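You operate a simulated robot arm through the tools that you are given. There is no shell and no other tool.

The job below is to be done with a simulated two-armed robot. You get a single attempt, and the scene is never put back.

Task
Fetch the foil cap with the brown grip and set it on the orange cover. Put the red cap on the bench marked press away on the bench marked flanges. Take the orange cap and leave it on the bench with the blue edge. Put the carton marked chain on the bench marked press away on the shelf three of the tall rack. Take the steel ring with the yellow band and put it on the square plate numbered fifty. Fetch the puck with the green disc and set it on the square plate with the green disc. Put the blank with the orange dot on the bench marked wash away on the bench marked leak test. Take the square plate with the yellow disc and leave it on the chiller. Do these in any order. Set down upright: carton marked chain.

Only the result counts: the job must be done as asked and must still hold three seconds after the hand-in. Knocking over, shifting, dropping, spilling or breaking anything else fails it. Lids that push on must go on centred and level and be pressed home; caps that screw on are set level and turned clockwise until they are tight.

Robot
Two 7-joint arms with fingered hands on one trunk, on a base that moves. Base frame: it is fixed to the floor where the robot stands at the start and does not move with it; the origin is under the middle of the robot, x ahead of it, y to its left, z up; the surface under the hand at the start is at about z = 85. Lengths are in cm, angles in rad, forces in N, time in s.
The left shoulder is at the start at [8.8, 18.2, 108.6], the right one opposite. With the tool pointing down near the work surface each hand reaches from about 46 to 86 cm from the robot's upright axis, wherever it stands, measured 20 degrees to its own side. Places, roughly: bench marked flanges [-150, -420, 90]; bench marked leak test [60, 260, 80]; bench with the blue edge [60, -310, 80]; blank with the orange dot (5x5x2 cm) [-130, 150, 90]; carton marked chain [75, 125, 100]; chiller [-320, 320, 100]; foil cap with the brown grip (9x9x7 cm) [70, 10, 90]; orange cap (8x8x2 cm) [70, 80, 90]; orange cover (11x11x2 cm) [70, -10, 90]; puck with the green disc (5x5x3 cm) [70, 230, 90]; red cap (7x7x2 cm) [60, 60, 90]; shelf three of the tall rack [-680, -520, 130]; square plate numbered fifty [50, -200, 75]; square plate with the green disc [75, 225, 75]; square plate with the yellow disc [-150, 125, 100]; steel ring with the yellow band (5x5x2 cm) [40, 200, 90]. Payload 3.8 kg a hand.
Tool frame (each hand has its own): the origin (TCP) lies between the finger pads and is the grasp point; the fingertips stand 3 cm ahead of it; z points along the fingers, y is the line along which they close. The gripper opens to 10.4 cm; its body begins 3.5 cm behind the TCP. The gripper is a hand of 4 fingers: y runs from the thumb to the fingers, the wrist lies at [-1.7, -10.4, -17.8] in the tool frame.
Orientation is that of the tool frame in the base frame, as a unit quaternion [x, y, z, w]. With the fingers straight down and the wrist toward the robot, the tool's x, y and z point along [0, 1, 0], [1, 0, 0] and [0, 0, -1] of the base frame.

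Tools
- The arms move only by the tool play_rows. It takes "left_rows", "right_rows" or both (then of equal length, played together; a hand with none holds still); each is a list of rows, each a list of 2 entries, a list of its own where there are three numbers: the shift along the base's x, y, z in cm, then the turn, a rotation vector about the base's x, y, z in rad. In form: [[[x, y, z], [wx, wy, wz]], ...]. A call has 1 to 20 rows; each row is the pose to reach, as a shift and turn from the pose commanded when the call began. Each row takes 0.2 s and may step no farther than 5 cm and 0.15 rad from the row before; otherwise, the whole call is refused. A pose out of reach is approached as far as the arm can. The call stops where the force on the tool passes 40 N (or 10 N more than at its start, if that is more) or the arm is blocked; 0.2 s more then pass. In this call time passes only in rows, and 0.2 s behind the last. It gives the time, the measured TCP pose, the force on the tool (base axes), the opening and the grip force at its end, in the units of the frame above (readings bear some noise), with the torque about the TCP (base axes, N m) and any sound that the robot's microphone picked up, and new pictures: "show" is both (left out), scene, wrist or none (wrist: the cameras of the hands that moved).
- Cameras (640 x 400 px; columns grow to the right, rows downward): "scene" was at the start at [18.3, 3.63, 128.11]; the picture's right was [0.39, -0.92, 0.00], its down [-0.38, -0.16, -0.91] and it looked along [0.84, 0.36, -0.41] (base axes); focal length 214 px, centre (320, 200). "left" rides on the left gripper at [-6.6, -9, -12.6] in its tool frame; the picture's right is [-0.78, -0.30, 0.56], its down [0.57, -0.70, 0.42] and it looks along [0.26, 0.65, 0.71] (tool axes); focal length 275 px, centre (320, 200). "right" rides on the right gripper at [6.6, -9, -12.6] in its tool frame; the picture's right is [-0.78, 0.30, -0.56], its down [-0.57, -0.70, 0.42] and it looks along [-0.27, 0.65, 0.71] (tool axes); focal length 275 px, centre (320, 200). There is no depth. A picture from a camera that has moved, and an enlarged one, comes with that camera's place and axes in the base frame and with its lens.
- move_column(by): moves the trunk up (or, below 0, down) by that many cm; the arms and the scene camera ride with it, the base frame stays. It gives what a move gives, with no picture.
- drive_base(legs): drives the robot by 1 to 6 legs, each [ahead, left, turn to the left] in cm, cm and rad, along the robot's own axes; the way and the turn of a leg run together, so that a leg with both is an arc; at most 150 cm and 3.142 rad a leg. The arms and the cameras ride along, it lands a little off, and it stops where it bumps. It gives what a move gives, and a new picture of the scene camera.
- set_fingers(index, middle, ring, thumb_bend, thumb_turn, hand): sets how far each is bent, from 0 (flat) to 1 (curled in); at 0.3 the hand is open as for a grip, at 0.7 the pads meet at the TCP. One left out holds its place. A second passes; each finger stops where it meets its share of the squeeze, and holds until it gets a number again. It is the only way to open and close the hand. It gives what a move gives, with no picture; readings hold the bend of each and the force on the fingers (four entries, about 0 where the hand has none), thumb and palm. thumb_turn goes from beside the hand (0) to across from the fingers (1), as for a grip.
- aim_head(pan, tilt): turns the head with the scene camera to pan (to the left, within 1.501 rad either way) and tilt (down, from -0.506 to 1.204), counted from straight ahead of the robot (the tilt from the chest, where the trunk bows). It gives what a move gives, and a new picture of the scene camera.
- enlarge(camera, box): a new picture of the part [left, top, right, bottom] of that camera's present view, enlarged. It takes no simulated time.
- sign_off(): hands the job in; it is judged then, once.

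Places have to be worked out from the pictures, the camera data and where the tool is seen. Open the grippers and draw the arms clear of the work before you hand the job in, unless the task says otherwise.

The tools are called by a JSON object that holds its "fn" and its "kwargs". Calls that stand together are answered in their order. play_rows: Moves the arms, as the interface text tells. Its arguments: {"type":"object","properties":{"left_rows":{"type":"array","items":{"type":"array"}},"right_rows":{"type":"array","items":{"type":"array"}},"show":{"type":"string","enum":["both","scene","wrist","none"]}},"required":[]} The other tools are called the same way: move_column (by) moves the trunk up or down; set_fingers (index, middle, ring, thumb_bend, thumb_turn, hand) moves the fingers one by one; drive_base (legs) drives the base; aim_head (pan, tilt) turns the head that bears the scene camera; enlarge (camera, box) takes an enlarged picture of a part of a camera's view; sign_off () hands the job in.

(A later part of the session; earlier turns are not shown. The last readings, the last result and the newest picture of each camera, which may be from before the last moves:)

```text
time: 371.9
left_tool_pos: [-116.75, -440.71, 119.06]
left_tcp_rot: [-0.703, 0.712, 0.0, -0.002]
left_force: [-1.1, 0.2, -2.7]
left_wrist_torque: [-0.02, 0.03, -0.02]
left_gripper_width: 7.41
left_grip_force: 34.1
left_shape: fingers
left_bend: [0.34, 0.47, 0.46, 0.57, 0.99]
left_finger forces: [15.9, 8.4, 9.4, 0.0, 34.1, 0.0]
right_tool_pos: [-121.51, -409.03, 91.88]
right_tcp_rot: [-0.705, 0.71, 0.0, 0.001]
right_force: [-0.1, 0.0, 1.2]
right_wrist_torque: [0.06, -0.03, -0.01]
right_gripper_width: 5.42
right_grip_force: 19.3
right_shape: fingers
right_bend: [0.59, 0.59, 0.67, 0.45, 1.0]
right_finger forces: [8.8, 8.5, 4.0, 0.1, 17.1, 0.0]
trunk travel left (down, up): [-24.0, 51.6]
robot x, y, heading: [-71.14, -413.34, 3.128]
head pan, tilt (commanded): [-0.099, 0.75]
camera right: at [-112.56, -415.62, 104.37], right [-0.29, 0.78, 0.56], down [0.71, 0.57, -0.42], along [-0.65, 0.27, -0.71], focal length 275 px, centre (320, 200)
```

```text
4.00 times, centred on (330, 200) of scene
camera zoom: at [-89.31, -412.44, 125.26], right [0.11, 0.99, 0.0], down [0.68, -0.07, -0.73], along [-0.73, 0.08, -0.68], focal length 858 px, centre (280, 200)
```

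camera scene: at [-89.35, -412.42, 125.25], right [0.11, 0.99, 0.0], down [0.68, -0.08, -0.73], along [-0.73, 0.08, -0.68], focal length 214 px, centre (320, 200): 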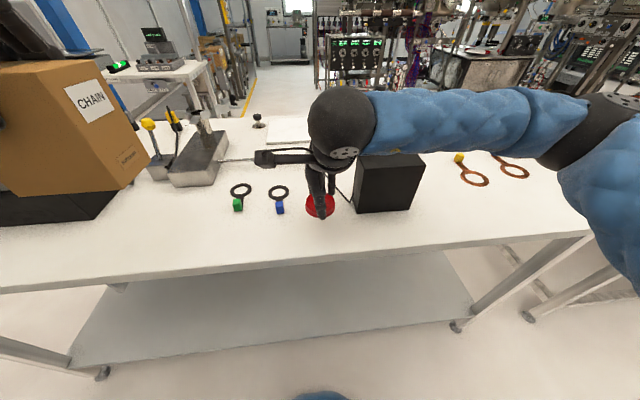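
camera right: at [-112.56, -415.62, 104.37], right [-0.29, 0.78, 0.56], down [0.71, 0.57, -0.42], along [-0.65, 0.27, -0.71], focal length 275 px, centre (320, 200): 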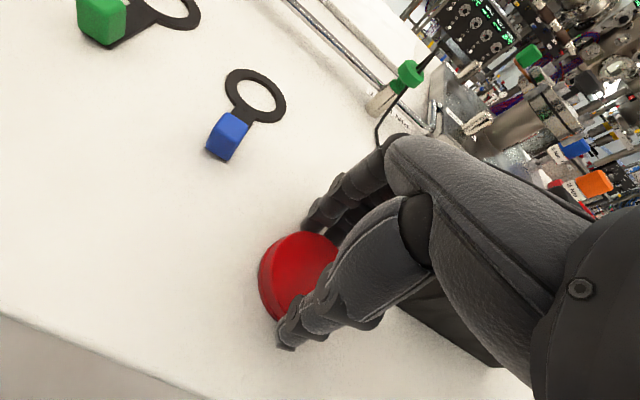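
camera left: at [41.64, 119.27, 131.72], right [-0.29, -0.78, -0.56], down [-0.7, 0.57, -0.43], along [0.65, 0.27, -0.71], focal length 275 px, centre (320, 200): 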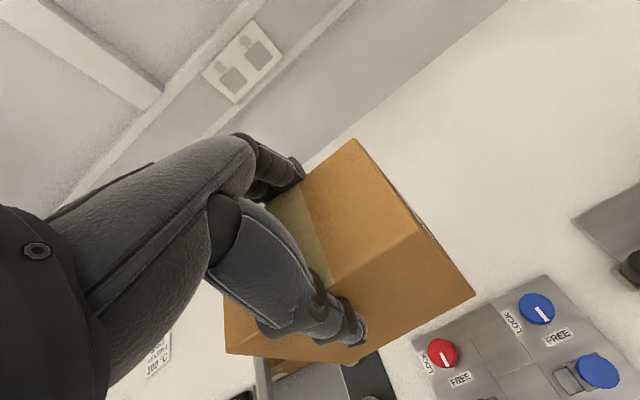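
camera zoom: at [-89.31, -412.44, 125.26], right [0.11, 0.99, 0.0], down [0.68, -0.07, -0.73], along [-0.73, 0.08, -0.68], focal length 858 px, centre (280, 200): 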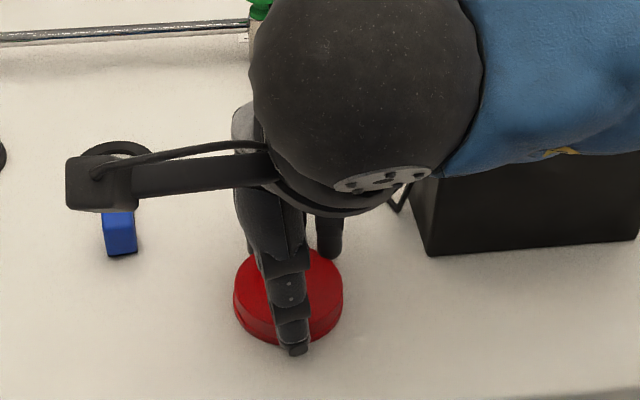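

Light contact registered. One more 0.2 cm, then release and lift.

{"fn": "play_rows", "kwargs": {"right_rows": [[[0, 0, -0.2], [0, 0, 0]]], "show": "none"}}

{"fn": "set_fingers", "kwargs": {"hand": "right", "index": 0.34, "middle": 0.34, "ring": 0.34, "thumb_bend": 0.3}}

{"fn": "play_rows", "kwargs": {"right_rows": [[[0, 0, 2], [0, 0, 0]], [[0, 0, 6], [0, 0, 0]], [[0, 0, 10.5], [0, 0, 0]], [[1, 0, 15], [0, 0, 0]], [[3, 1, 19], [0, 0, 0]], [[6, 2, 22.5], [0, 0, 0]], [[8, 3, 25], [0, 0, 0]]]}}

{"fn": "enlarge", "kwargs": {"camera": "scene", "box": [270, 150, 390, 250]}}

```text
time: 372.3
left_tool_pos: [-116.66, -440.63, 119.01]
left_tcp_rot: [-0.703, 0.711, 0.0, -0.002]
left_force: [-0.4, -1.2, -3.6]
left_wrist_torque: [0.04, 0.02, -0.01]
left_gripper_width: 7.39
left_grip_force: 34.7
left_shape: fingers
left_bend: [0.34, 0.47, 0.46, 0.57, 0.99]
left_finger forces: [16.1, 8.4, 9.4, 0.0, 34.3, 0.0]
right_tool_pos: [-121.38, -409.06, 91.67]
right_tcp_rot: [-0.705, 0.71, 0.0, 0.0]
right_force: [-1.3, -1.7, 7.9]
right_wrist_torque: [0.12, -0.26, -0.04]
right_gripper_width: 5.46
right_grip_force: 21.6
right_shape: fingers
right_bend: [0.59, 0.59, 0.67, 0.45, 1.0]
right_finger forces: [9.1, 8.6, 5.9, 0.0, 19.6, 0.0]
trunk travel left (down, up): [-24.0, 51.6]
robot x, y, heading: [-70.93, -413.27, 3.133]
head pan, tilt (commanded): [-0.099, 0.75]
```

```text
time: 373.3
left_tool_pos: [-116.7, -440.63, 119.07]
left_tcp_rot: [-0.703, 0.711, 0.0, -0.002]
left_force: [0.1, 0.2, -2.9]
left_wrist_torque: [0.0, -0.01, 0.03]
left_gripper_width: 7.41
left_grip_force: 34.3
left_shape: fingers
left_bend: [0.34, 0.47, 0.46, 0.57, 0.99]
left_finger forces: [16.0, 8.3, 9.4, 0.0, 34.0, 0.0]
right_tool_pos: [-121.5, -409.04, 91.59]
right_tcp_rot: [-0.704, 0.71, -0.001, 0.002]
right_force: [0.0, -0.4, -0.1]
right_wrist_torque: [-0.02, 0.03, 0.0]
right_gripper_width: 9.91
right_grip_force: 0.1
right_shape: fingers
right_bend: [0.34, 0.34, 0.34, 0.3, 0.97]
right_finger forces: [0.0, 0.0, 0.0, 0.0, 0.0, 0.0]
trunk travel left (down, up): [-24.0, 51.6]
robot x, y, heading: [-71.28, -413.2, 3.132]
head pan, tilt (commanded): [-0.099, 0.75]
```

```text
time: 374.9
left_tool_pos: [-116.75, -440.69, 118.98]
left_tcp_rot: [-0.703, 0.711, 0.0, -0.003]
left_force: [-0.1, -0.4, -3.3]
left_wrist_torque: [0.0, 0.05, 0.0]
left_gripper_width: 7.43
left_grip_force: 33.9
left_shape: fingers
left_bend: [0.34, 0.47, 0.46, 0.57, 0.99]
left_finger forces: [16.1, 8.4, 9.3, 0.0, 34.1, 0.0]
right_tool_pos: [-113.22, -405.88, 116.37]
right_tcp_rot: [-0.704, 0.71, 0.0, 0.002]
right_force: [0.4, -0.3, 0.4]
right_wrist_torque: [0.02, 0.03, 0.01]
right_gripper_width: 9.95
right_grip_force: 0.1
right_shape: fingers
right_bend: [0.34, 0.34, 0.34, 0.3, 0.97]
right_finger forces: [0.1, 0.0, 0.0, 0.1, 0.1, 0.0]
trunk travel left (down, up): [-24.0, 51.6]
robot x, y, heading: [-71.53, -413.49, 3.131]
head pan, tilt (commanded): [-0.099, 0.75]
camera scene: at [-89.28, -412.42, 125.26], right [0.11, 0.99, 0.0], down [0.68, -0.08, -0.73], along [-0.73, 0.08, -0.68], focal length 214 px, centre (320, 200)
camera right: at [-104.31, -412.58, 128.82], right [-0.29, 0.78, 0.56], down [0.71, 0.57, -0.42], along [-0.64, 0.27, -0.71], focal length 275 px, centre (320, 200)
```

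scene: 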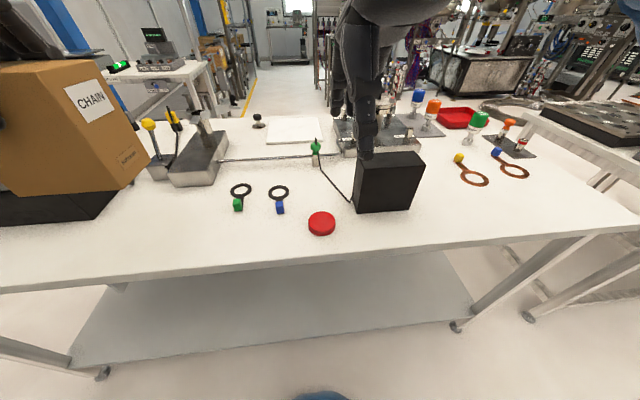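
right: 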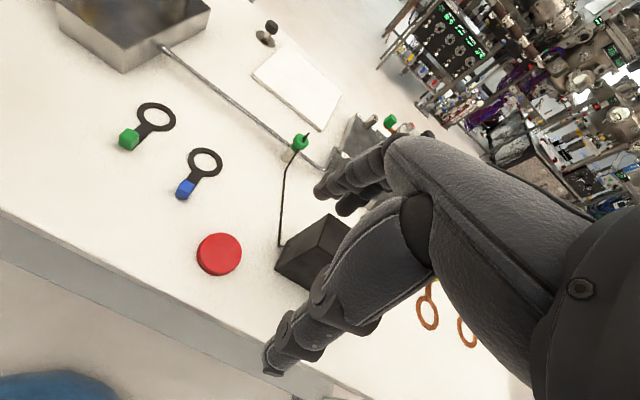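

```text
4.00 times, centred on (330, 200) of scene
camera zoom: at [-89.28, -412.42, 125.26], right [0.11, 0.99, 0.0], down [0.68, -0.08, -0.73], along [-0.73, 0.08, -0.68], focal length 858 px, centre (280, 200)
```

zoom: 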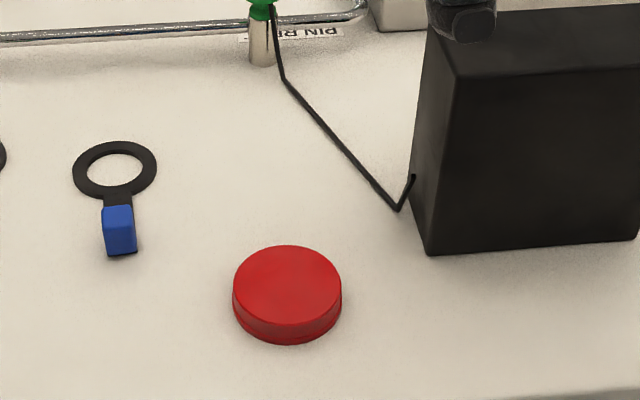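

The red cap sits on the flanges bench. Now let me study the tall rack's location from here.

{"fn": "aim_head", "kwargs": {"pan": 0.2, "tilt": 0.1}}

{"fn": "enlarge", "kwargs": {"camera": "scene", "box": [230, 100, 430, 260]}}

{"fn": "aim_head", "kwargs": {"pan": 1.2, "tilt": 0.3}}

```text
time: 375.9
left_tool_pos: [-116.65, -440.6, 119.01]
left_tcp_rot: [-0.703, 0.711, 0.0, -0.003]
left_force: [0.4, -0.2, -3.0]
left_wrist_torque: [-0.02, 0.05, -0.03]
left_gripper_width: 7.4
left_grip_force: 33.7
left_shape: fingers
left_bend: [0.34, 0.47, 0.46, 0.57, 0.99]
left_finger forces: [16.0, 8.4, 9.3, 0.1, 34.1, 0.1]
right_tool_pos: [-113.4, -405.84, 116.25]
right_tcp_rot: [-0.704, 0.71, 0.0, 0.002]
right_force: [0.4, 0.0, 0.4]
right_wrist_torque: [-0.03, 0.02, 0.03]
right_gripper_width: 9.97
right_grip_force: 0.0
right_shape: fingers
right_bend: [0.34, 0.34, 0.34, 0.3, 0.97]
right_finger forces: [0.0, 0.0, 0.0, 0.1, 0.1, 0.1]
trunk travel left (down, up): [-24.0, 51.6]
robot x, y, heading: [-71.15, -413.35, 3.132]
head pan, tilt (commanded): [0.201, 0.099]
camera scene: at [-90.13, -415.09, 131.15], right [-0.19, 0.98, 0.0], down [0.1, 0.02, -0.99], along [-0.98, -0.19, -0.1], focal length 214 px, centre (320, 200)
```

scene: 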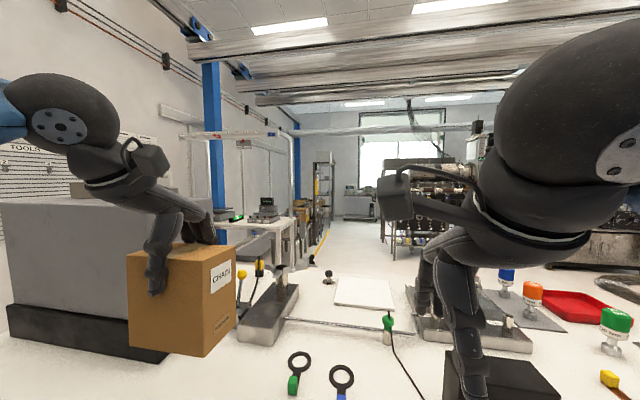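

```text
2.50 times, centred on (330, 180) of scene
camera zoom: at [-90.13, -415.09, 131.15], right [-0.19, 0.98, 0.0], down [0.1, 0.02, -0.99], along [-0.98, -0.19, -0.1], focal length 536 px, centre (295, 250)
```

zoom: 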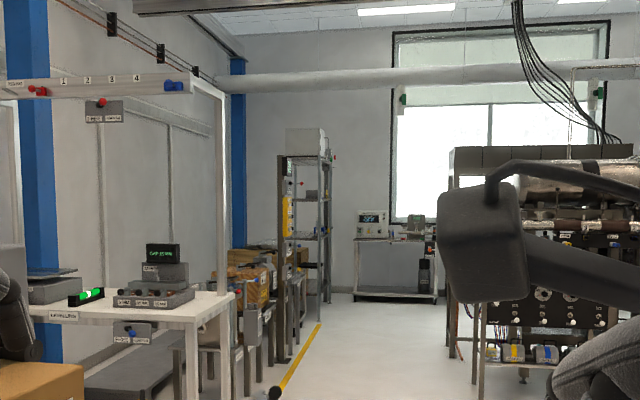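

```text
time: 377.2
left_tool_pos: [-116.65, -440.72, 119.12]
left_tcp_rot: [-0.703, 0.711, 0.0, -0.002]
left_force: [-0.1, 0.0, -3.2]
left_wrist_torque: [0.02, -0.01, 0.01]
left_gripper_width: 7.44
left_grip_force: 34.2
left_shape: fingers
left_bend: [0.34, 0.47, 0.46, 0.57, 0.99]
left_finger forces: [16.1, 8.4, 9.4, 0.0, 34.1, 0.0]
right_tool_pos: [-113.37, -405.81, 116.33]
right_tcp_rot: [-0.705, 0.709, -0.002, 0.002]
right_force: [0.1, 0.1, -0.5]
right_wrist_torque: [0.0, -0.02, 0.0]
right_gripper_width: 9.93
right_grip_force: 0.0
right_shape: fingers
right_bend: [0.34, 0.34, 0.34, 0.3, 0.97]
right_finger forces: [0.0, 0.1, 0.0, 0.0, 0.0, 0.1]
trunk travel left (down, up): [-24.0, 51.6]
robot x, y, heading: [-71.42, -413.35, 3.132]
head pan, tilt (commanded): [1.201, 0.3]
camera scene: at [-84.57, -422.02, 129.29], right [-0.93, 0.37, 0.0], down [0.11, 0.27, -0.96], along [-0.36, -0.89, -0.3], focal length 214 px, centre (320, 200)
```

scene: 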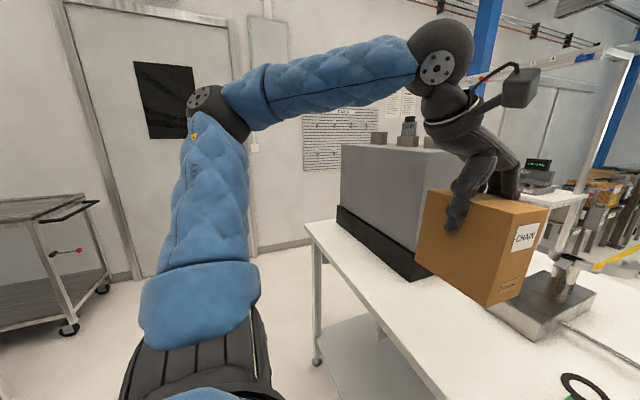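

The rack stands against the far wall line, fronts facing +y, reachable by going round the -y end of this bench. I'll back off and strafe left to y≈-578 first.

{"fn": "drive_base", "kwargs": {"legs": [[-26, 0, 0.008], [0, 90, 0]]}}

{"fn": "aim_head", "kwargs": {"pan": 0.5, "tilt": 0.4}}

```text
time: 383.2
left_tool_pos: [-91.09, -527.88, 119.06]
left_tcp_rot: [0.708, -0.706, 0.0, 0.003]
left_force: [0.5, -0.1, -3.0]
left_wrist_torque: [-0.03, 0.01, 0.05]
left_gripper_width: 7.44
left_grip_force: 33.9
left_shape: fingers
left_bend: [0.34, 0.47, 0.46, 0.57, 0.99]
left_finger forces: [16.0, 8.4, 9.4, 0.1, 34.2, 0.0]
right_tool_pos: [-88.13, -493.07, 116.31]
right_tcp_rot: [0.709, -0.705, 0.0, -0.002]
right_force: [0.0, -0.2, -0.1]
right_wrist_torque: [0.0, 0.0, -0.02]
right_gripper_width: 9.94
right_grip_force: 0.1
right_shape: fingers
right_bend: [0.34, 0.34, 0.34, 0.3, 0.97]
right_finger forces: [0.1, 0.0, 0.0, 0.1, 0.0, 0.0]
trunk travel left (down, up): [-24.0, 51.6]
robot x, y, heading: [-45.73, -499.68, -3.138]
head pan, tilt (commanded): [1.201, 0.3]
camera scene: at [-59.1, -508.79, 129.29], right [-0.93, 0.36, 0.0], down [0.11, 0.28, -0.96], along [-0.34, -0.89, -0.3], focal length 214 px, centre (320, 200)
```

scene: 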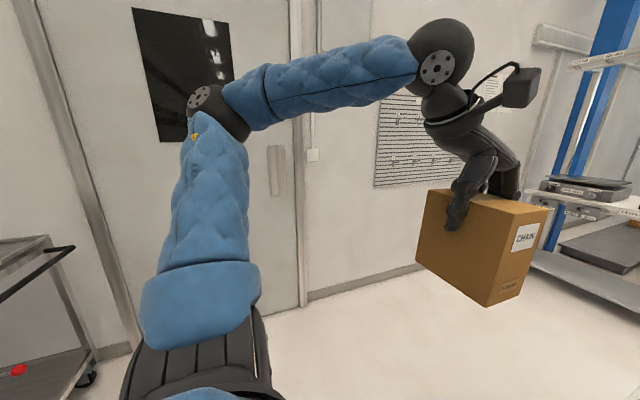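

```text
time: 384.3
left_tool_pos: [-90.94, -527.97, 119.08]
left_tcp_rot: [0.708, -0.707, 0.0, 0.002]
left_force: [-0.8, -0.3, -3.3]
left_wrist_torque: [0.01, 0.07, 0.03]
left_gripper_width: 7.42
left_grip_force: 33.2
left_shape: fingers
left_bend: [0.34, 0.47, 0.46, 0.57, 0.99]
left_finger forces: [16.0, 8.5, 9.4, 0.1, 34.2, 0.0]
right_tool_pos: [-88.19, -493.05, 116.27]
right_tcp_rot: [0.709, -0.705, 0.001, -0.002]
right_force: [0.4, 0.5, -0.2]
right_wrist_torque: [-0.02, 0.0, 0.01]
right_gripper_width: 9.94
right_grip_force: 0.1
right_shape: fingers
right_bend: [0.34, 0.34, 0.34, 0.3, 0.97]
right_finger forces: [0.1, 0.0, 0.0, 0.1, 0.1, 0.1]
trunk travel left (down, up): [-24.0, 51.6]
robot x, y, heading: [-45.73, -500.17, -3.14]
head pan, tilt (commanded): [0.499, 0.4]
camera scene: at [-63.87, -504.49, 128.36], right [-0.48, 0.88, 0.0], down [0.34, 0.19, -0.92], along [-0.81, -0.44, -0.39], focal length 214 px, centre (320, 200)
```

scene: 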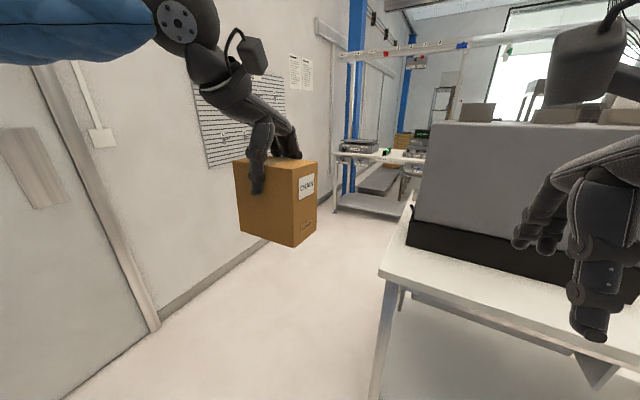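

The corridor between the bench end (y≈-513) and the wall (y≈-645) is wide enough. Strafing to y≈-579, then driving forward past the bench.

{"fn": "drive_base", "kwargs": {"legs": [[0, 78, 0]]}}

{"fn": "drive_base", "kwargs": {"legs": [[120, 0, 0]]}}

```text
time: 388.4
left_tool_pos: [-89.68, -604.97, 119.04]
left_tcp_rot: [0.714, -0.7, 0.0, 0.002]
left_force: [-0.6, 0.3, -2.4]
left_wrist_torque: [0.0, 0.03, 0.01]
left_gripper_width: 7.43
left_grip_force: 34.1
left_shape: fingers
left_bend: [0.34, 0.47, 0.46, 0.57, 0.99]
left_finger forces: [16.0, 8.4, 9.4, 0.1, 34.2, 0.0]
right_tool_pos: [-87.3, -570.2, 116.25]
right_tcp_rot: [0.715, -0.699, 0.001, -0.002]
right_force: [0.2, 0.1, -0.2]
right_wrist_torque: [0.03, 0.0, -0.01]
right_gripper_width: 9.92
right_grip_force: 0.0
right_shape: fingers
right_bend: [0.34, 0.34, 0.34, 0.3, 0.97]
right_finger forces: [0.1, 0.0, 0.0, 0.0, 0.0, 0.1]
trunk travel left (down, up): [-24.0, 51.6]
robot x, y, heading: [-45.11, -576.17, -3.125]
head pan, tilt (commanded): [0.499, 0.4]
camera scene: at [-62.91, -581.11, 128.36], right [-0.5, 0.87, 0.0], down [0.34, 0.19, -0.92], along [-0.8, -0.46, -0.39], focal length 214 px, centre (320, 200)
```

scene: 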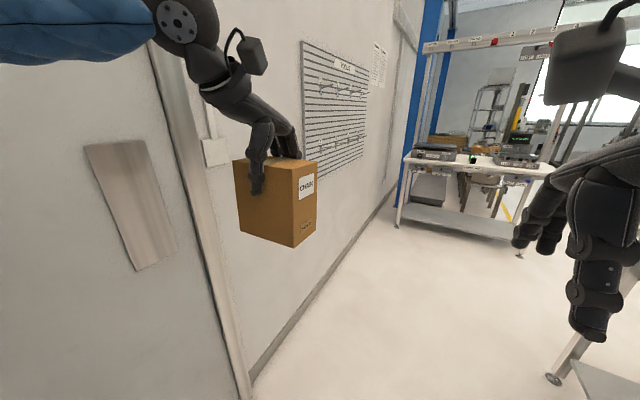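

```text
time: 394.7
left_tool_pos: [-214.29, -606.81, 119.02]
left_tcp_rot: [0.711, -0.703, 0.001, 0.002]
left_force: [0.6, 0.0, -3.2]
left_wrist_torque: [0.04, 0.03, -0.01]
left_gripper_width: 7.42
left_grip_force: 33.2
left_shape: fingers
left_bend: [0.34, 0.47, 0.46, 0.57, 0.99]
left_finger forces: [16.0, 8.4, 9.3, 0.1, 34.0, 0.0]
right_tool_pos: [-211.94, -571.9, 116.21]
right_tcp_rot: [0.713, -0.701, 0.0, -0.001]
right_force: [0.4, 0.6, -0.5]
right_wrist_torque: [0.01, 0.01, 0.03]
right_gripper_width: 9.95
right_grip_force: 0.1
right_shape: fingers
right_bend: [0.34, 0.34, 0.34, 0.3, 0.97]
right_finger forces: [0.0, 0.1, 0.1, 0.0, 0.1, 0.0]
trunk travel left (down, up): [-24.0, 51.6]
robot x, y, heading: [-169.56, -578.57, -3.126]
head pan, tilt (commanded): [0.499, 0.4]
camera scene: at [-187.46, -583.04, 128.36], right [-0.49, 0.87, 0.0], down [0.34, 0.19, -0.92], along [-0.8, -0.45, -0.39], focal length 214 px, centre (320, 200)
```

scene: 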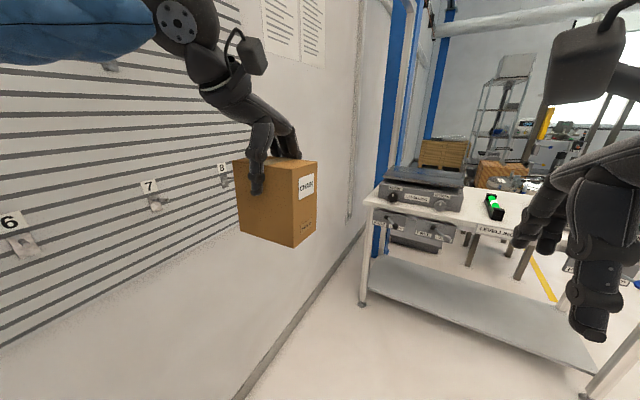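

The next table's near end is at x≈-300 (y -612…-498). I'll go forward to x≈-236 and then strafe right to y≈-440 between the benches.

{"fn": "drive_base", "kwargs": {"legs": [[64, 0, -0.014]]}}

{"fn": "aim_head", "kwargs": {"pan": -0.5, "tilt": 0.45}}

```text
time: 398.2
left_tool_pos: [-276.5, -608.24, 119.05]
left_tcp_rot: [0.714, -0.7, 0.001, 0.001]
left_force: [-0.2, -0.1, -3.4]
left_wrist_torque: [0.0, 0.0, -0.01]
left_gripper_width: 7.4
left_grip_force: 33.9
left_shape: fingers
left_bend: [0.34, 0.47, 0.46, 0.57, 0.99]
left_finger forces: [16.1, 8.4, 9.3, 0.0, 34.0, 0.0]
right_tool_pos: [-274.33, -573.38, 116.26]
right_tcp_rot: [0.716, -0.698, 0.001, -0.001]
right_force: [0.0, 0.4, -1.0]
right_wrist_torque: [0.01, 0.02, 0.02]
right_gripper_width: 9.93
right_grip_force: 0.1
right_shape: fingers
right_bend: [0.34, 0.34, 0.34, 0.3, 0.97]
right_finger forces: [0.0, 0.0, 0.0, 0.1, 0.0, 0.0]
trunk travel left (down, up): [-24.0, 51.6]
robot x, y, heading: [-231.92, -579.28, -3.118]
head pan, tilt (commanded): [0.499, 0.4]
camera scene: at [-249.77, -584.31, 128.35], right [-0.5, 0.87, 0.0], down [0.34, 0.19, -0.92], along [-0.8, -0.46, -0.39], focal length 214 px, centre (320, 200)
```

scene: 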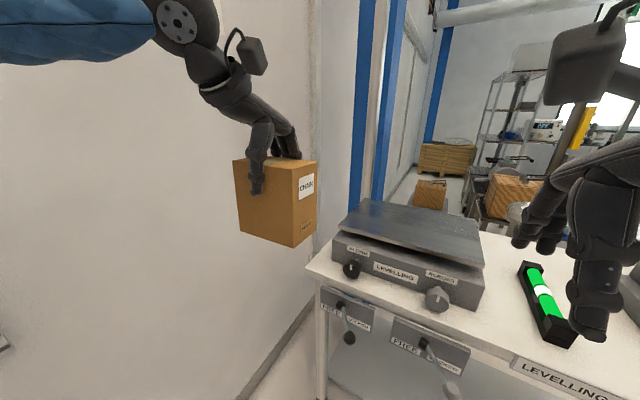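

```text
time: 399.5
left_tool_pos: [-276.45, -608.26, 119.01]
left_tcp_rot: [0.714, -0.7, 0.0, 0.002]
left_force: [-0.1, 0.2, -2.7]
left_wrist_torque: [-0.09, 0.05, 0.0]
left_gripper_width: 7.45
left_grip_force: 33.9
left_shape: fingers
left_bend: [0.34, 0.47, 0.46, 0.57, 0.99]
left_finger forces: [16.0, 8.3, 9.3, 0.0, 34.0, 0.0]
right_tool_pos: [-274.17, -573.4, 116.23]
right_tcp_rot: [0.716, -0.699, 0.001, -0.002]
right_force: [0.7, -0.1, -0.5]
right_wrist_torque: [-0.02, 0.01, 0.01]
right_gripper_width: 9.94
right_grip_force: 0.1
right_shape: fingers
right_bend: [0.34, 0.34, 0.34, 0.3, 0.97]
right_finger forces: [0.1, 0.1, 0.0, 0.1, 0.0, 0.1]
trunk travel left (down, up): [-24.0, 51.6]
robot x, y, heading: [-231.74, -579.35, -3.123]
head pan, tilt (commanded): [-0.499, 0.45]
camera scene: at [-249.84, -575.49, 127.9], right [0.46, 0.89, 0.0], down [0.39, -0.2, -0.9], along [-0.8, 0.41, -0.44], focal length 214 px, centre (320, 200)
```

scene: 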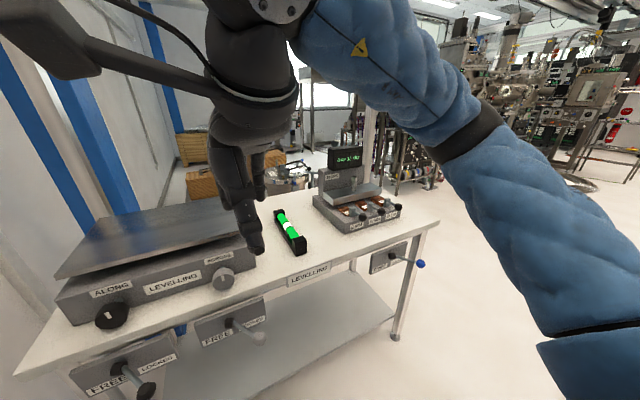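

The levelling table's front is at x≈-288 with levers sticking out; my base has room. Strafing right 147 cm to y≈-432.

{"fn": "drive_base", "kwargs": {"legs": [[4, 0, 0], [0, -75, 0]]}}

{"fn": "drive_base", "kwargs": {"legs": [[0, -72, 0]]}}

{"fn": "aim_head", "kwargs": {"pan": 0.15, "tilt": 0.25}}

```text
time: 403.9
left_tool_pos: [-282.38, -536.36, 119.1]
left_tcp_rot: [0.721, -0.693, 0.0, 0.002]
left_force: [0.1, 0.4, -3.3]
left_wrist_torque: [0.04, 0.03, -0.01]
left_gripper_width: 7.42
left_grip_force: 34.0
left_shape: fingers
left_bend: [0.34, 0.47, 0.46, 0.57, 0.99]
left_finger forces: [16.0, 8.5, 9.4, 0.0, 34.2, 0.1]
right_tool_pos: [-280.81, -501.32, 116.2]
right_tcp_rot: [0.722, -0.692, 0.001, -0.002]
right_force: [-0.2, 0.1, 0.4]
right_wrist_torque: [0.01, 0.04, -0.02]
right_gripper_width: 9.95
right_grip_force: 0.0
right_shape: fingers
right_bend: [0.34, 0.34, 0.34, 0.3, 0.97]
right_finger forces: [0.1, 0.0, 0.0, 0.0, 0.0, 0.0]
trunk travel left (down, up): [-24.0, 51.6]
robot x, y, heading: [-238.28, -506.8, -3.099]
head pan, tilt (commanded): [-0.499, 0.45]
camera scene: at [-256.39, -503.05, 127.89], right [0.44, 0.9, 0.0], down [0.39, -0.19, -0.9], along [-0.81, 0.4, -0.44], focal length 214 px, centre (320, 200)
```

scene: 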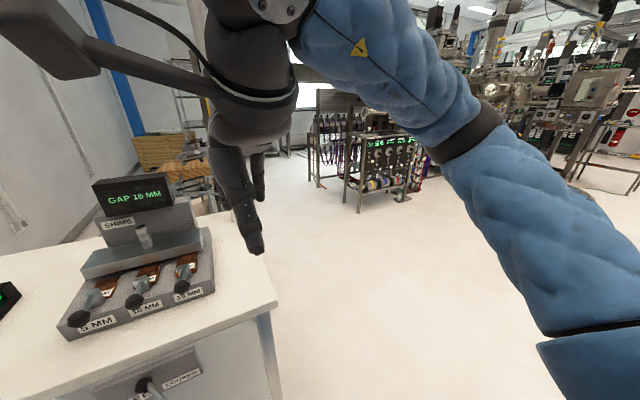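

```text
time: 407.9
left_tool_pos: [-285.16, -462.1, 119.07]
left_tcp_rot: [0.717, -0.697, 0.001, 0.002]
left_force: [-0.5, 0.7, -4.4]
left_wrist_torque: [-0.01, -0.01, 0.01]
left_gripper_width: 7.44
left_grip_force: 34.0
left_shape: fingers
left_bend: [0.34, 0.47, 0.46, 0.57, 0.99]
left_finger forces: [16.0, 8.4, 9.4, 0.1, 34.1, 0.0]
right_tool_pos: [-283.42, -427.11, 116.24]
right_tcp_rot: [0.719, -0.695, 0.001, -0.002]
right_force: [0.3, 1.8, -0.3]
right_wrist_torque: [0.0, -0.01, -0.03]
right_gripper_width: 9.95
right_grip_force: 0.1
right_shape: fingers
right_bend: [0.34, 0.34, 0.34, 0.3, 0.97]
right_finger forces: [0.0, 0.1, 0.1, 0.0, 0.1, 0.0]
trunk travel left (down, up): [-24.0, 51.6]
robot x, y, heading: [-240.55, -432.78, -3.113]
head pan, tilt (commanded): [-0.499, 0.45]
camera scene: at [-259.01, -429.04, 127.89], right [0.45, 0.89, 0.0], down [0.39, -0.2, -0.9], along [-0.8, 0.41, -0.44], focal length 214 px, centre (320, 200)
```

scene: 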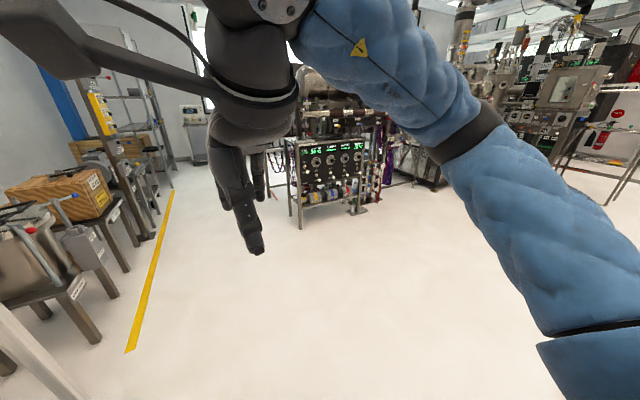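

```text
time: 409.0
left_tool_pos: [-285.31, -462.03, 118.98]
left_tcp_rot: [0.718, -0.696, 0.001, 0.001]
left_force: [-0.8, -0.3, -3.3]
left_wrist_torque: [-0.02, 0.03, -0.01]
left_gripper_width: 7.43
left_grip_force: 34.0
left_shape: fingers
left_bend: [0.34, 0.47, 0.46, 0.57, 0.99]
left_finger forces: [16.0, 8.4, 9.4, 0.1, 34.1, 0.0]
right_tool_pos: [-283.37, -427.11, 116.17]
right_tcp_rot: [0.718, -0.696, 0.0, -0.002]
right_force: [0.0, -1.3, 0.3]
right_wrist_torque: [0.0, 0.01, 0.01]
right_gripper_width: 9.92
right_grip_force: 0.1
right_shape: fingers
right_bend: [0.34, 0.34, 0.34, 0.3, 0.97]
right_finger forces: [0.0, 0.0, 0.1, 0.0, 0.0, 0.0]
trunk travel left (down, up): [-24.0, 51.6]
robot x, y, heading: [-241.07, -432.48, -3.111]
head pan, tilt (commanded): [0.15, 0.25]
camera scene: at [-259.99, -434.92, 129.76], right [-0.18, 0.98, 0.0], down [0.24, 0.04, -0.97], along [-0.95, -0.17, -0.25], focal length 214 px, centre (320, 200)
```

scene: 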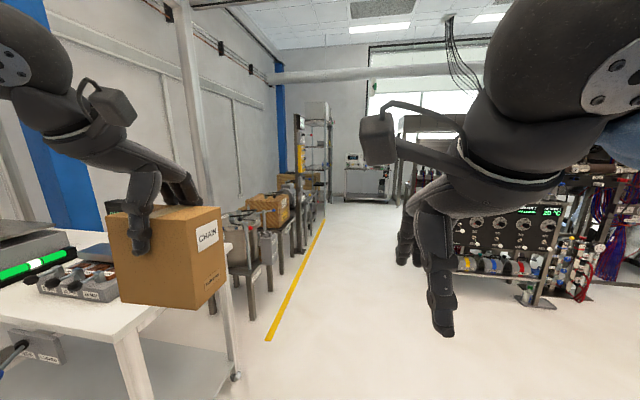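

The corridor to the rack is clear: yellow line at y≈-490 on the left, pump rig edge at y≈-379 on the right. Straightening and driving forward.

{"fn": "drive_base", "kwargs": {"legs": [[0, 0, -0.032], [130, 0, 0]]}}

```text
time: 416.1
left_tool_pos: [-422.01, -461.21, 118.88]
left_tcp_rot: [0.708, -0.706, 0.0, 0.002]
left_force: [0.0, -0.9, -2.9]
left_wrist_torque: [0.0, 0.04, -0.01]
left_gripper_width: 7.41
left_grip_force: 33.5
left_shape: fingers
left_bend: [0.34, 0.47, 0.46, 0.57, 0.99]
left_finger forces: [16.0, 8.4, 9.4, 0.0, 34.1, 0.0]
right_tool_pos: [-419.19, -426.26, 116.23]
right_tcp_rot: [0.71, -0.705, 0.002, -0.002]
right_force: [0.3, 0.2, -0.1]
right_wrist_torque: [-0.04, 0.01, 0.02]
right_gripper_width: 9.94
right_grip_force: 0.1
right_shape: fingers
right_bend: [0.34, 0.34, 0.34, 0.3, 0.97]
right_finger forces: [0.0, 0.1, 0.1, 0.0, 0.0, 0.0]
trunk travel left (down, up): [-24.0, 51.6]
robot x, y, heading: [-376.83, -432.87, -3.14]
head pan, tilt (commanded): [0.15, 0.25]
camera scene: at [-396.05, -434.62, 129.76], right [-0.15, 0.99, 0.0], down [0.24, 0.04, -0.97], along [-0.96, -0.15, -0.25], focal length 214 px, centre (320, 200)
```

scene: 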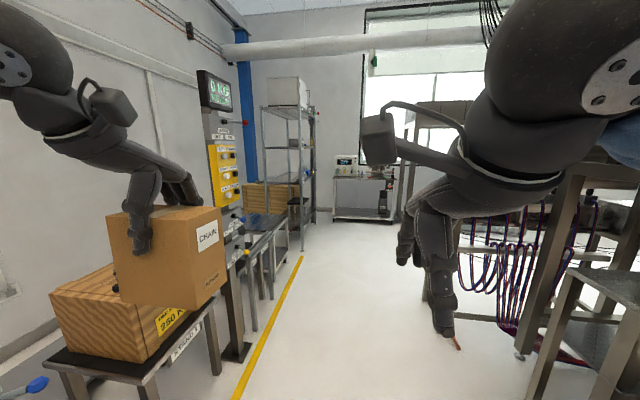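

The tall rack's front posts are at about x -639 and -727, y≈-496, facing +y. Enlarging it to count shelves.

{"fn": "enlarge", "kwargs": {"camera": "scene", "box": [230, 60, 350, 260]}}

{"fn": "drive_base", "kwargs": {"legs": [[130, 0, 0]]}}

{"fn": "aim_head", "kwargs": {"pan": 0.6, "tilt": 0.15}}

```text
2.00 times, centred on (290, 160) of scene
camera zoom: at [-396.05, -434.62, 129.76], right [-0.15, 0.99, 0.0], down [0.24, 0.04, -0.97], along [-0.96, -0.15, -0.25], focal length 429 px, centre (380, 280)
```

zoom: 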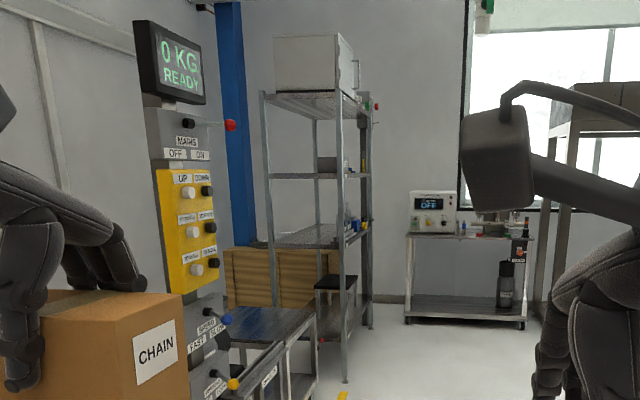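

```text
time: 422.5
left_tool_pos: [-548.45, -461.17, 119.09]
left_tcp_rot: [-0.706, 0.708, -0.001, -0.002]
left_force: [-1.0, -0.3, -3.3]
left_wrist_torque: [0.01, 0.02, -0.03]
left_gripper_width: 7.41
left_grip_force: 34.0
left_shape: fingers
left_bend: [0.34, 0.47, 0.46, 0.57, 0.99]
left_finger forces: [16.0, 8.4, 9.3, 0.0, 34.0, 0.1]
right_tool_pos: [-545.46, -426.39, 116.24]
right_tcp_rot: [0.708, -0.707, 0.0, -0.002]
right_force: [-0.2, 1.0, 1.0]
right_wrist_torque: [0.04, 0.03, 0.02]
right_gripper_width: 9.94
right_grip_force: 0.0
right_shape: fingers
right_bend: [0.34, 0.34, 0.34, 0.3, 0.97]
right_finger forces: [0.1, 0.0, 0.1, 0.1, 0.0, 0.1]
trunk travel left (down, up): [-24.0, 51.6]
robot x, y, heading: [-503.0, -433.21, -3.143]
head pan, tilt (commanded): [0.15, 0.25]
camera scene: at [-522.39, -434.84, 129.75], right [-0.15, 0.99, 0.0], down [0.24, 0.04, -0.97], along [-0.96, -0.15, -0.25], focal length 214 px, centre (320, 200)
```

scene: 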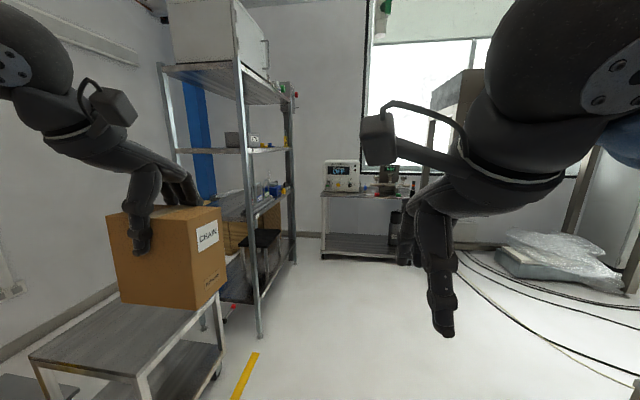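

```text
time: 423.4
left_tool_pos: [-548.46, -461.19, 119.06]
left_tcp_rot: [-0.707, 0.707, -0.001, -0.001]
left_force: [-0.2, 0.7, -3.1]
left_wrist_torque: [-0.02, 0.0, -0.01]
left_gripper_width: 7.42
left_grip_force: 34.1
left_shape: fingers
left_bend: [0.34, 0.47, 0.46, 0.57, 0.99]
left_finger forces: [16.0, 8.4, 9.3, 0.0, 34.1, 0.1]
right_tool_pos: [-545.57, -426.35, 116.21]
right_tcp_rot: [0.708, -0.706, 0.0, -0.002]
right_force: [0.5, -0.6, 0.7]
right_wrist_torque: [0.0, -0.01, 0.0]
right_gripper_width: 9.94
right_grip_force: 0.0
right_shape: fingers
right_bend: [0.34, 0.34, 0.34, 0.3, 0.97]
right_finger forces: [0.1, 0.0, 0.1, 0.0, 0.0, 0.1]
trunk travel left (down, up): [-24.0, 51.6]
robot x, y, heading: [-503.41, -433.27, -3.139]
head pan, tilt (commanded): [0.6, 0.15]
camera scene: at [-520.78, -438.68, 130.68], right [-0.56, 0.83, 0.0], down [0.12, 0.08, -0.99], along [-0.82, -0.56, -0.15], focal length 214 px, centre (320, 200)
```

scene: 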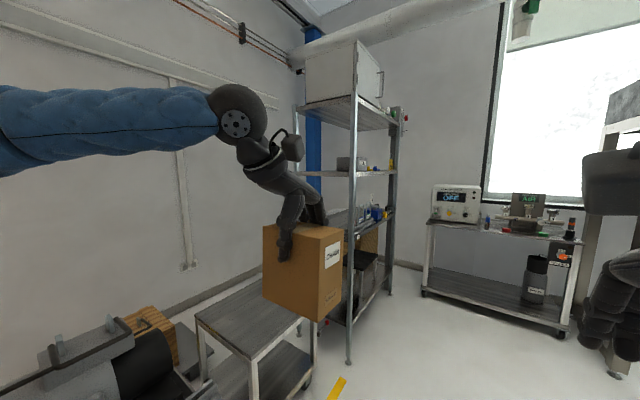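

Counting from the bottom, shelf three is the one at about z≈128 holding a small grey box. I'll drive to x≈-640 and turn left to face the rack.

{"fn": "drive_base", "kwargs": {"legs": [[135, 0, 0]]}}

{"fn": "drive_base", "kwargs": {"legs": [[0, 0, 1.571]]}}

{"fn": "aim_head", "kwargs": {"pan": -0.3, "tilt": 0.1}}

```text
time: 430.1
left_tool_pos: [-681.86, -460.89, 118.98]
left_tcp_rot: [-0.706, 0.708, -0.001, -0.003]
left_force: [-0.2, -0.5, -2.9]
left_wrist_torque: [0.0, 0.0, -0.05]
left_gripper_width: 7.4
left_grip_force: 33.6
left_shape: fingers
left_bend: [0.34, 0.47, 0.46, 0.57, 0.99]
left_finger forces: [15.9, 8.4, 9.2, 0.0, 33.9, 0.0]
right_tool_pos: [-678.61, -426.11, 116.28]
right_tcp_rot: [0.708, -0.707, 0.0, -0.003]
right_force: [-0.4, -0.1, 0.5]
right_wrist_torque: [-0.03, 0.01, 0.0]
right_gripper_width: 9.91
right_grip_force: 0.0
right_shape: fingers
right_bend: [0.34, 0.34, 0.34, 0.3, 0.97]
right_finger forces: [0.0, 0.0, 0.0, 0.1, 0.0, 0.1]
trunk travel left (down, up): [-24.0, 51.6]
robot x, y, heading: [-636.33, -433.38, 3.145]
head pan, tilt (commanded): [0.6, 0.15]
camera scene: at [-654.02, -438.49, 130.68], right [-0.56, 0.83, 0.0], down [0.12, 0.08, -0.99], along [-0.82, -0.56, -0.15], focal length 214 px, centre (320, 200)
```

scene: 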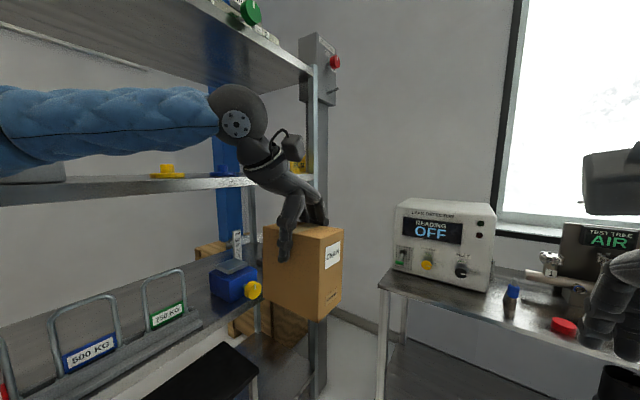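

```text
time: 434.3
left_tool_pos: [-608.27, -478.33, 118.85]
left_tcp_rot: [1.0, 0.003, 0.003, 0.001]
left_force: [0.0, 0.0, -3.5]
left_wrist_torque: [0.05, 0.02, 0.0]
left_gripper_width: 7.36
left_grip_force: 33.1
left_shape: fingers
left_bend: [0.34, 0.48, 0.47, 0.57, 1.0]
left_finger forces: [15.0, 8.1, 10.0, 0.0, 33.4, 0.0]
right_tool_pos: [-643.09, -475.68, 116.34]
right_tcp_rot: [1.0, 0.005, -0.001, -0.002]
right_force: [-0.2, -0.1, 1.0]
right_wrist_torque: [0.0, -0.02, 0.0]
right_gripper_width: 9.95
right_grip_force: 0.0
right_shape: fingers
right_bend: [0.34, 0.34, 0.34, 0.3, 0.97]
right_finger forces: [0.0, 0.0, 0.0, 0.0, 0.1, 0.0]
trunk travel left (down, up): [-24.0, 51.6]
robot x, y, heading: [-636.22, -432.97, -1.564]
head pan, tilt (commanded): [0.6, 0.15]
camera scene: at [-631.04, -450.76, 130.69], right [-0.82, -0.57, 0.0], down [-0.09, 0.12, -0.99], along [0.56, -0.81, -0.15], focal length 214 px, centre (320, 200)
```

scene: 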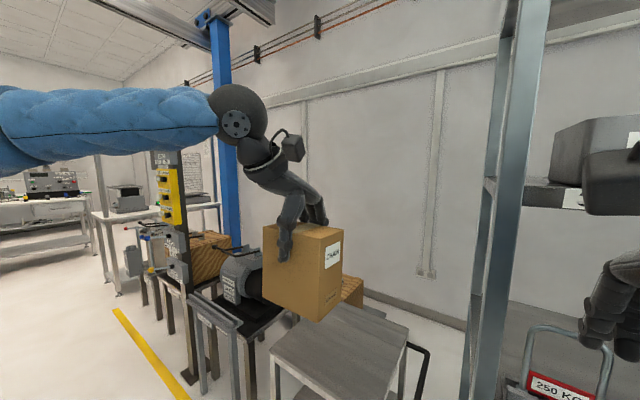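

```text
time: 435.5
left_tool_pos: [-608.3, -478.27, 118.93]
left_tcp_rot: [1.0, 0.003, 0.001, 0.001]
left_force: [0.6, -1.4, -3.1]
left_wrist_torque: [-0.01, 0.01, 0.0]
left_gripper_width: 7.39
left_grip_force: 33.0
left_shape: fingers
left_bend: [0.34, 0.48, 0.47, 0.57, 1.0]
left_finger forces: [14.9, 8.1, 10.0, 0.1, 33.4, 0.0]
right_tool_pos: [-643.17, -475.58, 116.25]
right_tcp_rot: [1.0, 0.005, -0.001, -0.002]
right_force: [-0.2, 0.3, 0.9]
right_wrist_torque: [0.03, -0.04, -0.01]
right_gripper_width: 9.93
right_grip_force: 0.1
right_shape: fingers
right_bend: [0.34, 0.34, 0.34, 0.3, 0.97]
right_finger forces: [0.1, 0.0, 0.1, 0.1, 0.1, 0.0]
trunk travel left (down, up): [-24.0, 51.6]
robot x, y, heading: [-636.27, -433.56, -1.564]
head pan, tilt (commanded): [-0.3, 0.099]
camera scene: at [-639.0, -451.96, 131.16], right [-0.96, 0.29, 0.0], down [0.03, 0.1, -0.99], along [-0.29, -0.95, -0.1], focal length 214 px, centre (320, 200)
```

scene: 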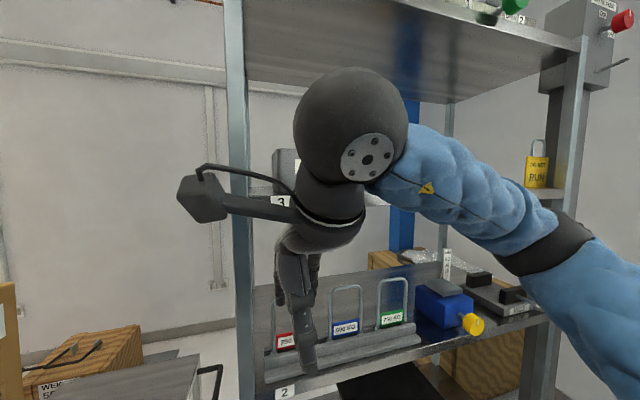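

Shelf labels are visible: "2" at z≈83 and "3" at z≈127. I'll back off 8 cm, raise the trunk 40 cm, and strafe right to face the rack's middle.

{"fn": "drive_base", "kwargs": {"legs": [[-8, 0, 0]]}}

{"fn": "move_column", "kwargs": {"by": 38}}

{"fn": "aim_head", "kwargs": {"pan": -0.5, "tilt": 0.4}}

```text
time: 436.6
left_tool_pos: [-608.34, -470.07, 119.15]
left_tcp_rot: [1.0, 0.002, 0.002, 0.002]
left_force: [0.5, 0.3, -2.8]
left_wrist_torque: [-0.04, -0.04, -0.01]
left_gripper_width: 7.36
left_grip_force: 33.0
left_shape: fingers
left_bend: [0.34, 0.48, 0.47, 0.57, 1.0]
left_finger forces: [15.2, 8.1, 10.0, 0.0, 33.5, 0.0]
right_tool_pos: [-643.3, -467.37, 116.22]
right_tcp_rot: [1.0, 0.004, 0.0, -0.001]
right_force: [-0.4, 0.2, -0.3]
right_wrist_torque: [-0.01, 0.01, 0.02]
right_gripper_width: 9.93
right_grip_force: 0.2
right_shape: fingers
right_bend: [0.34, 0.34, 0.34, 0.3, 0.97]
right_finger forces: [0.0, 0.0, 0.1, 0.0, 0.0, 0.0]
trunk travel left (down, up): [-24.0, 51.6]
robot x, y, heading: [-636.6, -424.99, -1.563]
head pan, tilt (commanded): [-0.3, 0.099]
camera scene: at [-639.09, -443.67, 131.18], right [-0.96, 0.29, 0.0], down [0.03, 0.09, -1.0], along [-0.29, -0.95, -0.1], focal length 214 px, centre (320, 200)
```

scene: 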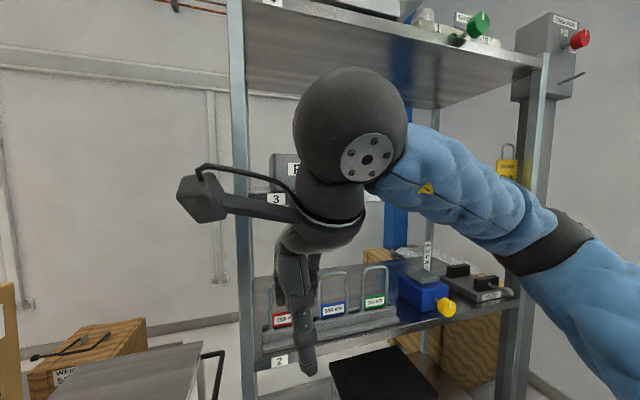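

```text
time: 440.2
left_tool_pos: [-608.41, -470.35, 156.98]
left_tcp_rot: [1.0, 0.002, 0.002, 0.001]
left_force: [-1.4, -0.5, -2.5]
left_wrist_torque: [0.0, 0.01, -0.03]
left_gripper_width: 7.34
left_grip_force: 33.2
left_shape: fingers
left_bend: [0.34, 0.48, 0.47, 0.57, 1.0]
left_finger forces: [15.1, 8.1, 10.0, 0.0, 33.5, 0.0]
right_tool_pos: [-643.14, -467.37, 154.38]
right_tcp_rot: [1.0, 0.004, -0.001, -0.002]
right_force: [0.2, -0.1, 0.5]
right_wrist_torque: [0.03, -0.03, 0.0]
right_gripper_width: 9.93
right_grip_force: 0.1
right_shape: fingers
right_bend: [0.34, 0.34, 0.34, 0.3, 0.97]
right_finger forces: [0.1, 0.1, 0.0, 0.0, 0.1, 0.0]
trunk travel left (down, up): [-62.0, 13.6]
robot x, y, heading: [-636.0, -425.3, -1.565]
head pan, tilt (commanded): [-0.3, 0.099]
```

```text
time: 441.1
left_tool_pos: [-608.49, -470.24, 157.0]
left_tcp_rot: [1.0, 0.002, 0.002, 0.001]
left_force: [0.7, 0.0, -2.3]
left_wrist_torque: [-0.01, 0.01, -0.02]
left_gripper_width: 7.39
left_grip_force: 33.6
left_shape: fingers
left_bend: [0.34, 0.48, 0.47, 0.57, 1.0]
left_finger forces: [15.1, 8.1, 9.9, 0.1, 33.5, 0.0]
right_tool_pos: [-643.25, -467.37, 154.35]
right_tcp_rot: [1.0, 0.004, 0.0, -0.001]
right_force: [0.4, 0.3, -0.4]
right_wrist_torque: [-0.04, -0.01, -0.01]
right_gripper_width: 9.94
right_grip_force: 0.0
right_shape: fingers
right_bend: [0.34, 0.34, 0.34, 0.3, 0.97]
right_finger forces: [0.0, 0.0, 0.0, 0.1, 0.0, 0.1]
trunk travel left (down, up): [-62.0, 13.6]
robot x, y, heading: [-636.53, -425.28, -1.567]
head pan, tilt (commanded): [-0.499, 0.4]
camera scene: at [-640.84, -434.55, 166.73], right [-0.88, 0.47, 0.0], down [0.18, 0.34, -0.92], along [-0.44, -0.81, -0.39], focal length 214 px, centre (320, 200)
```

scene: 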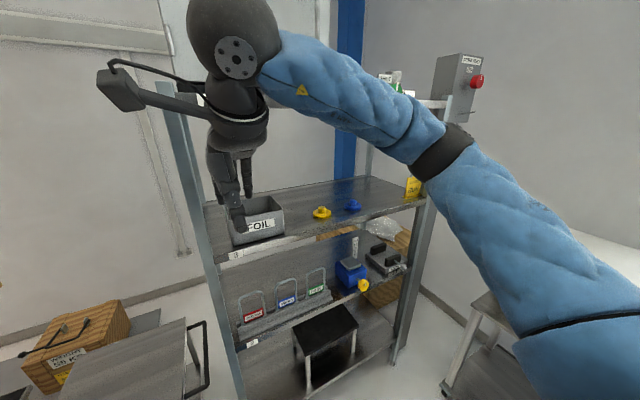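

Shelf three (z≈127) has a FOIL bin at its left and small yellow and blue parts mid-front, with free space at its right around x≈-707. I'll strafe right to x≈-700 facing the rack.

{"fn": "drive_base", "kwargs": {"legs": [[0, -62, 0]]}}

{"fn": "aim_head", "kwargs": {"pan": 0.0, "tilt": 0.45}}

```text
time: 444.5
left_tool_pos: [-669.27, -470.74, 156.99]
left_tcp_rot: [1.0, 0.003, 0.001, 0.001]
left_force: [-0.6, -0.3, -2.9]
left_wrist_torque: [-0.01, -0.01, 0.02]
left_gripper_width: 7.36
left_grip_force: 33.3
left_shape: fingers
left_bend: [0.34, 0.48, 0.47, 0.57, 1.0]
left_finger forces: [15.1, 8.1, 10.0, 0.0, 33.4, 0.0]
right_tool_pos: [-704.24, -467.98, 154.17]
right_tcp_rot: [1.0, 0.004, -0.001, -0.003]
right_force: [0.2, -0.2, -0.9]
right_wrist_torque: [-0.01, -0.02, 0.0]
right_gripper_width: 9.94
right_grip_force: 0.1
right_shape: fingers
right_bend: [0.34, 0.34, 0.34, 0.3, 0.97]
right_finger forces: [0.0, 0.0, 0.1, 0.0, 0.1, 0.1]
trunk travel left (down, up): [-62.0, 13.6]
robot x, y, heading: [-697.5, -425.49, -1.564]
head pan, tilt (commanded): [-0.499, 0.4]
camera scene: at [-701.87, -434.94, 166.72], right [-0.88, 0.47, 0.0], down [0.18, 0.34, -0.92], along [-0.44, -0.81, -0.39], focal length 214 px, centre (320, 200)
```

scene: 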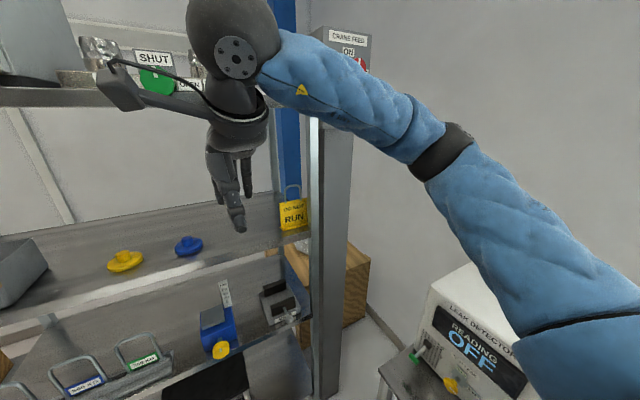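

```text
time: 445.4
left_tool_pos: [-669.35, -470.53, 156.91]
left_tcp_rot: [1.0, 0.002, 0.003, 0.0]
left_force: [-0.2, -0.9, -3.4]
left_wrist_torque: [0.0, -0.01, -0.01]
left_gripper_width: 7.37
left_grip_force: 33.1
left_shape: fingers
left_bend: [0.34, 0.48, 0.47, 0.57, 1.0]
left_finger forces: [15.1, 8.2, 10.0, 0.1, 33.3, 0.0]
right_tool_pos: [-704.27, -467.91, 154.23]
right_tcp_rot: [1.0, 0.005, -0.001, -0.002]
right_force: [-0.5, -0.1, -0.3]
right_wrist_torque: [-0.04, 0.02, -0.01]
right_gripper_width: 9.94
right_grip_force: 0.1
right_shape: fingers
right_bend: [0.34, 0.34, 0.34, 0.3, 0.97]
right_finger forces: [0.1, 0.1, 0.0, 0.0, 0.1, 0.0]
trunk travel left (down, up): [-62.0, 13.6]
robot x, y, heading: [-697.48, -425.66, -1.559]
head pan, tilt (commanded): [0.0, 0.45]
camera scene: at [-697.45, -435.97, 166.26], right [-1.0, -0.01, 0.0], down [0.0, 0.44, -0.9], along [0.0, -0.9, -0.44], focal length 214 px, centre (320, 200)
```

scene: 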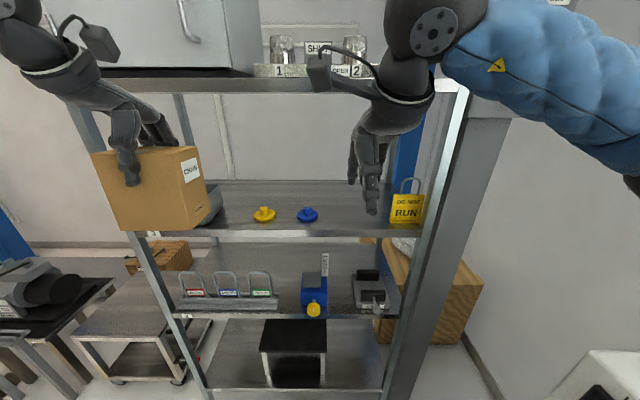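

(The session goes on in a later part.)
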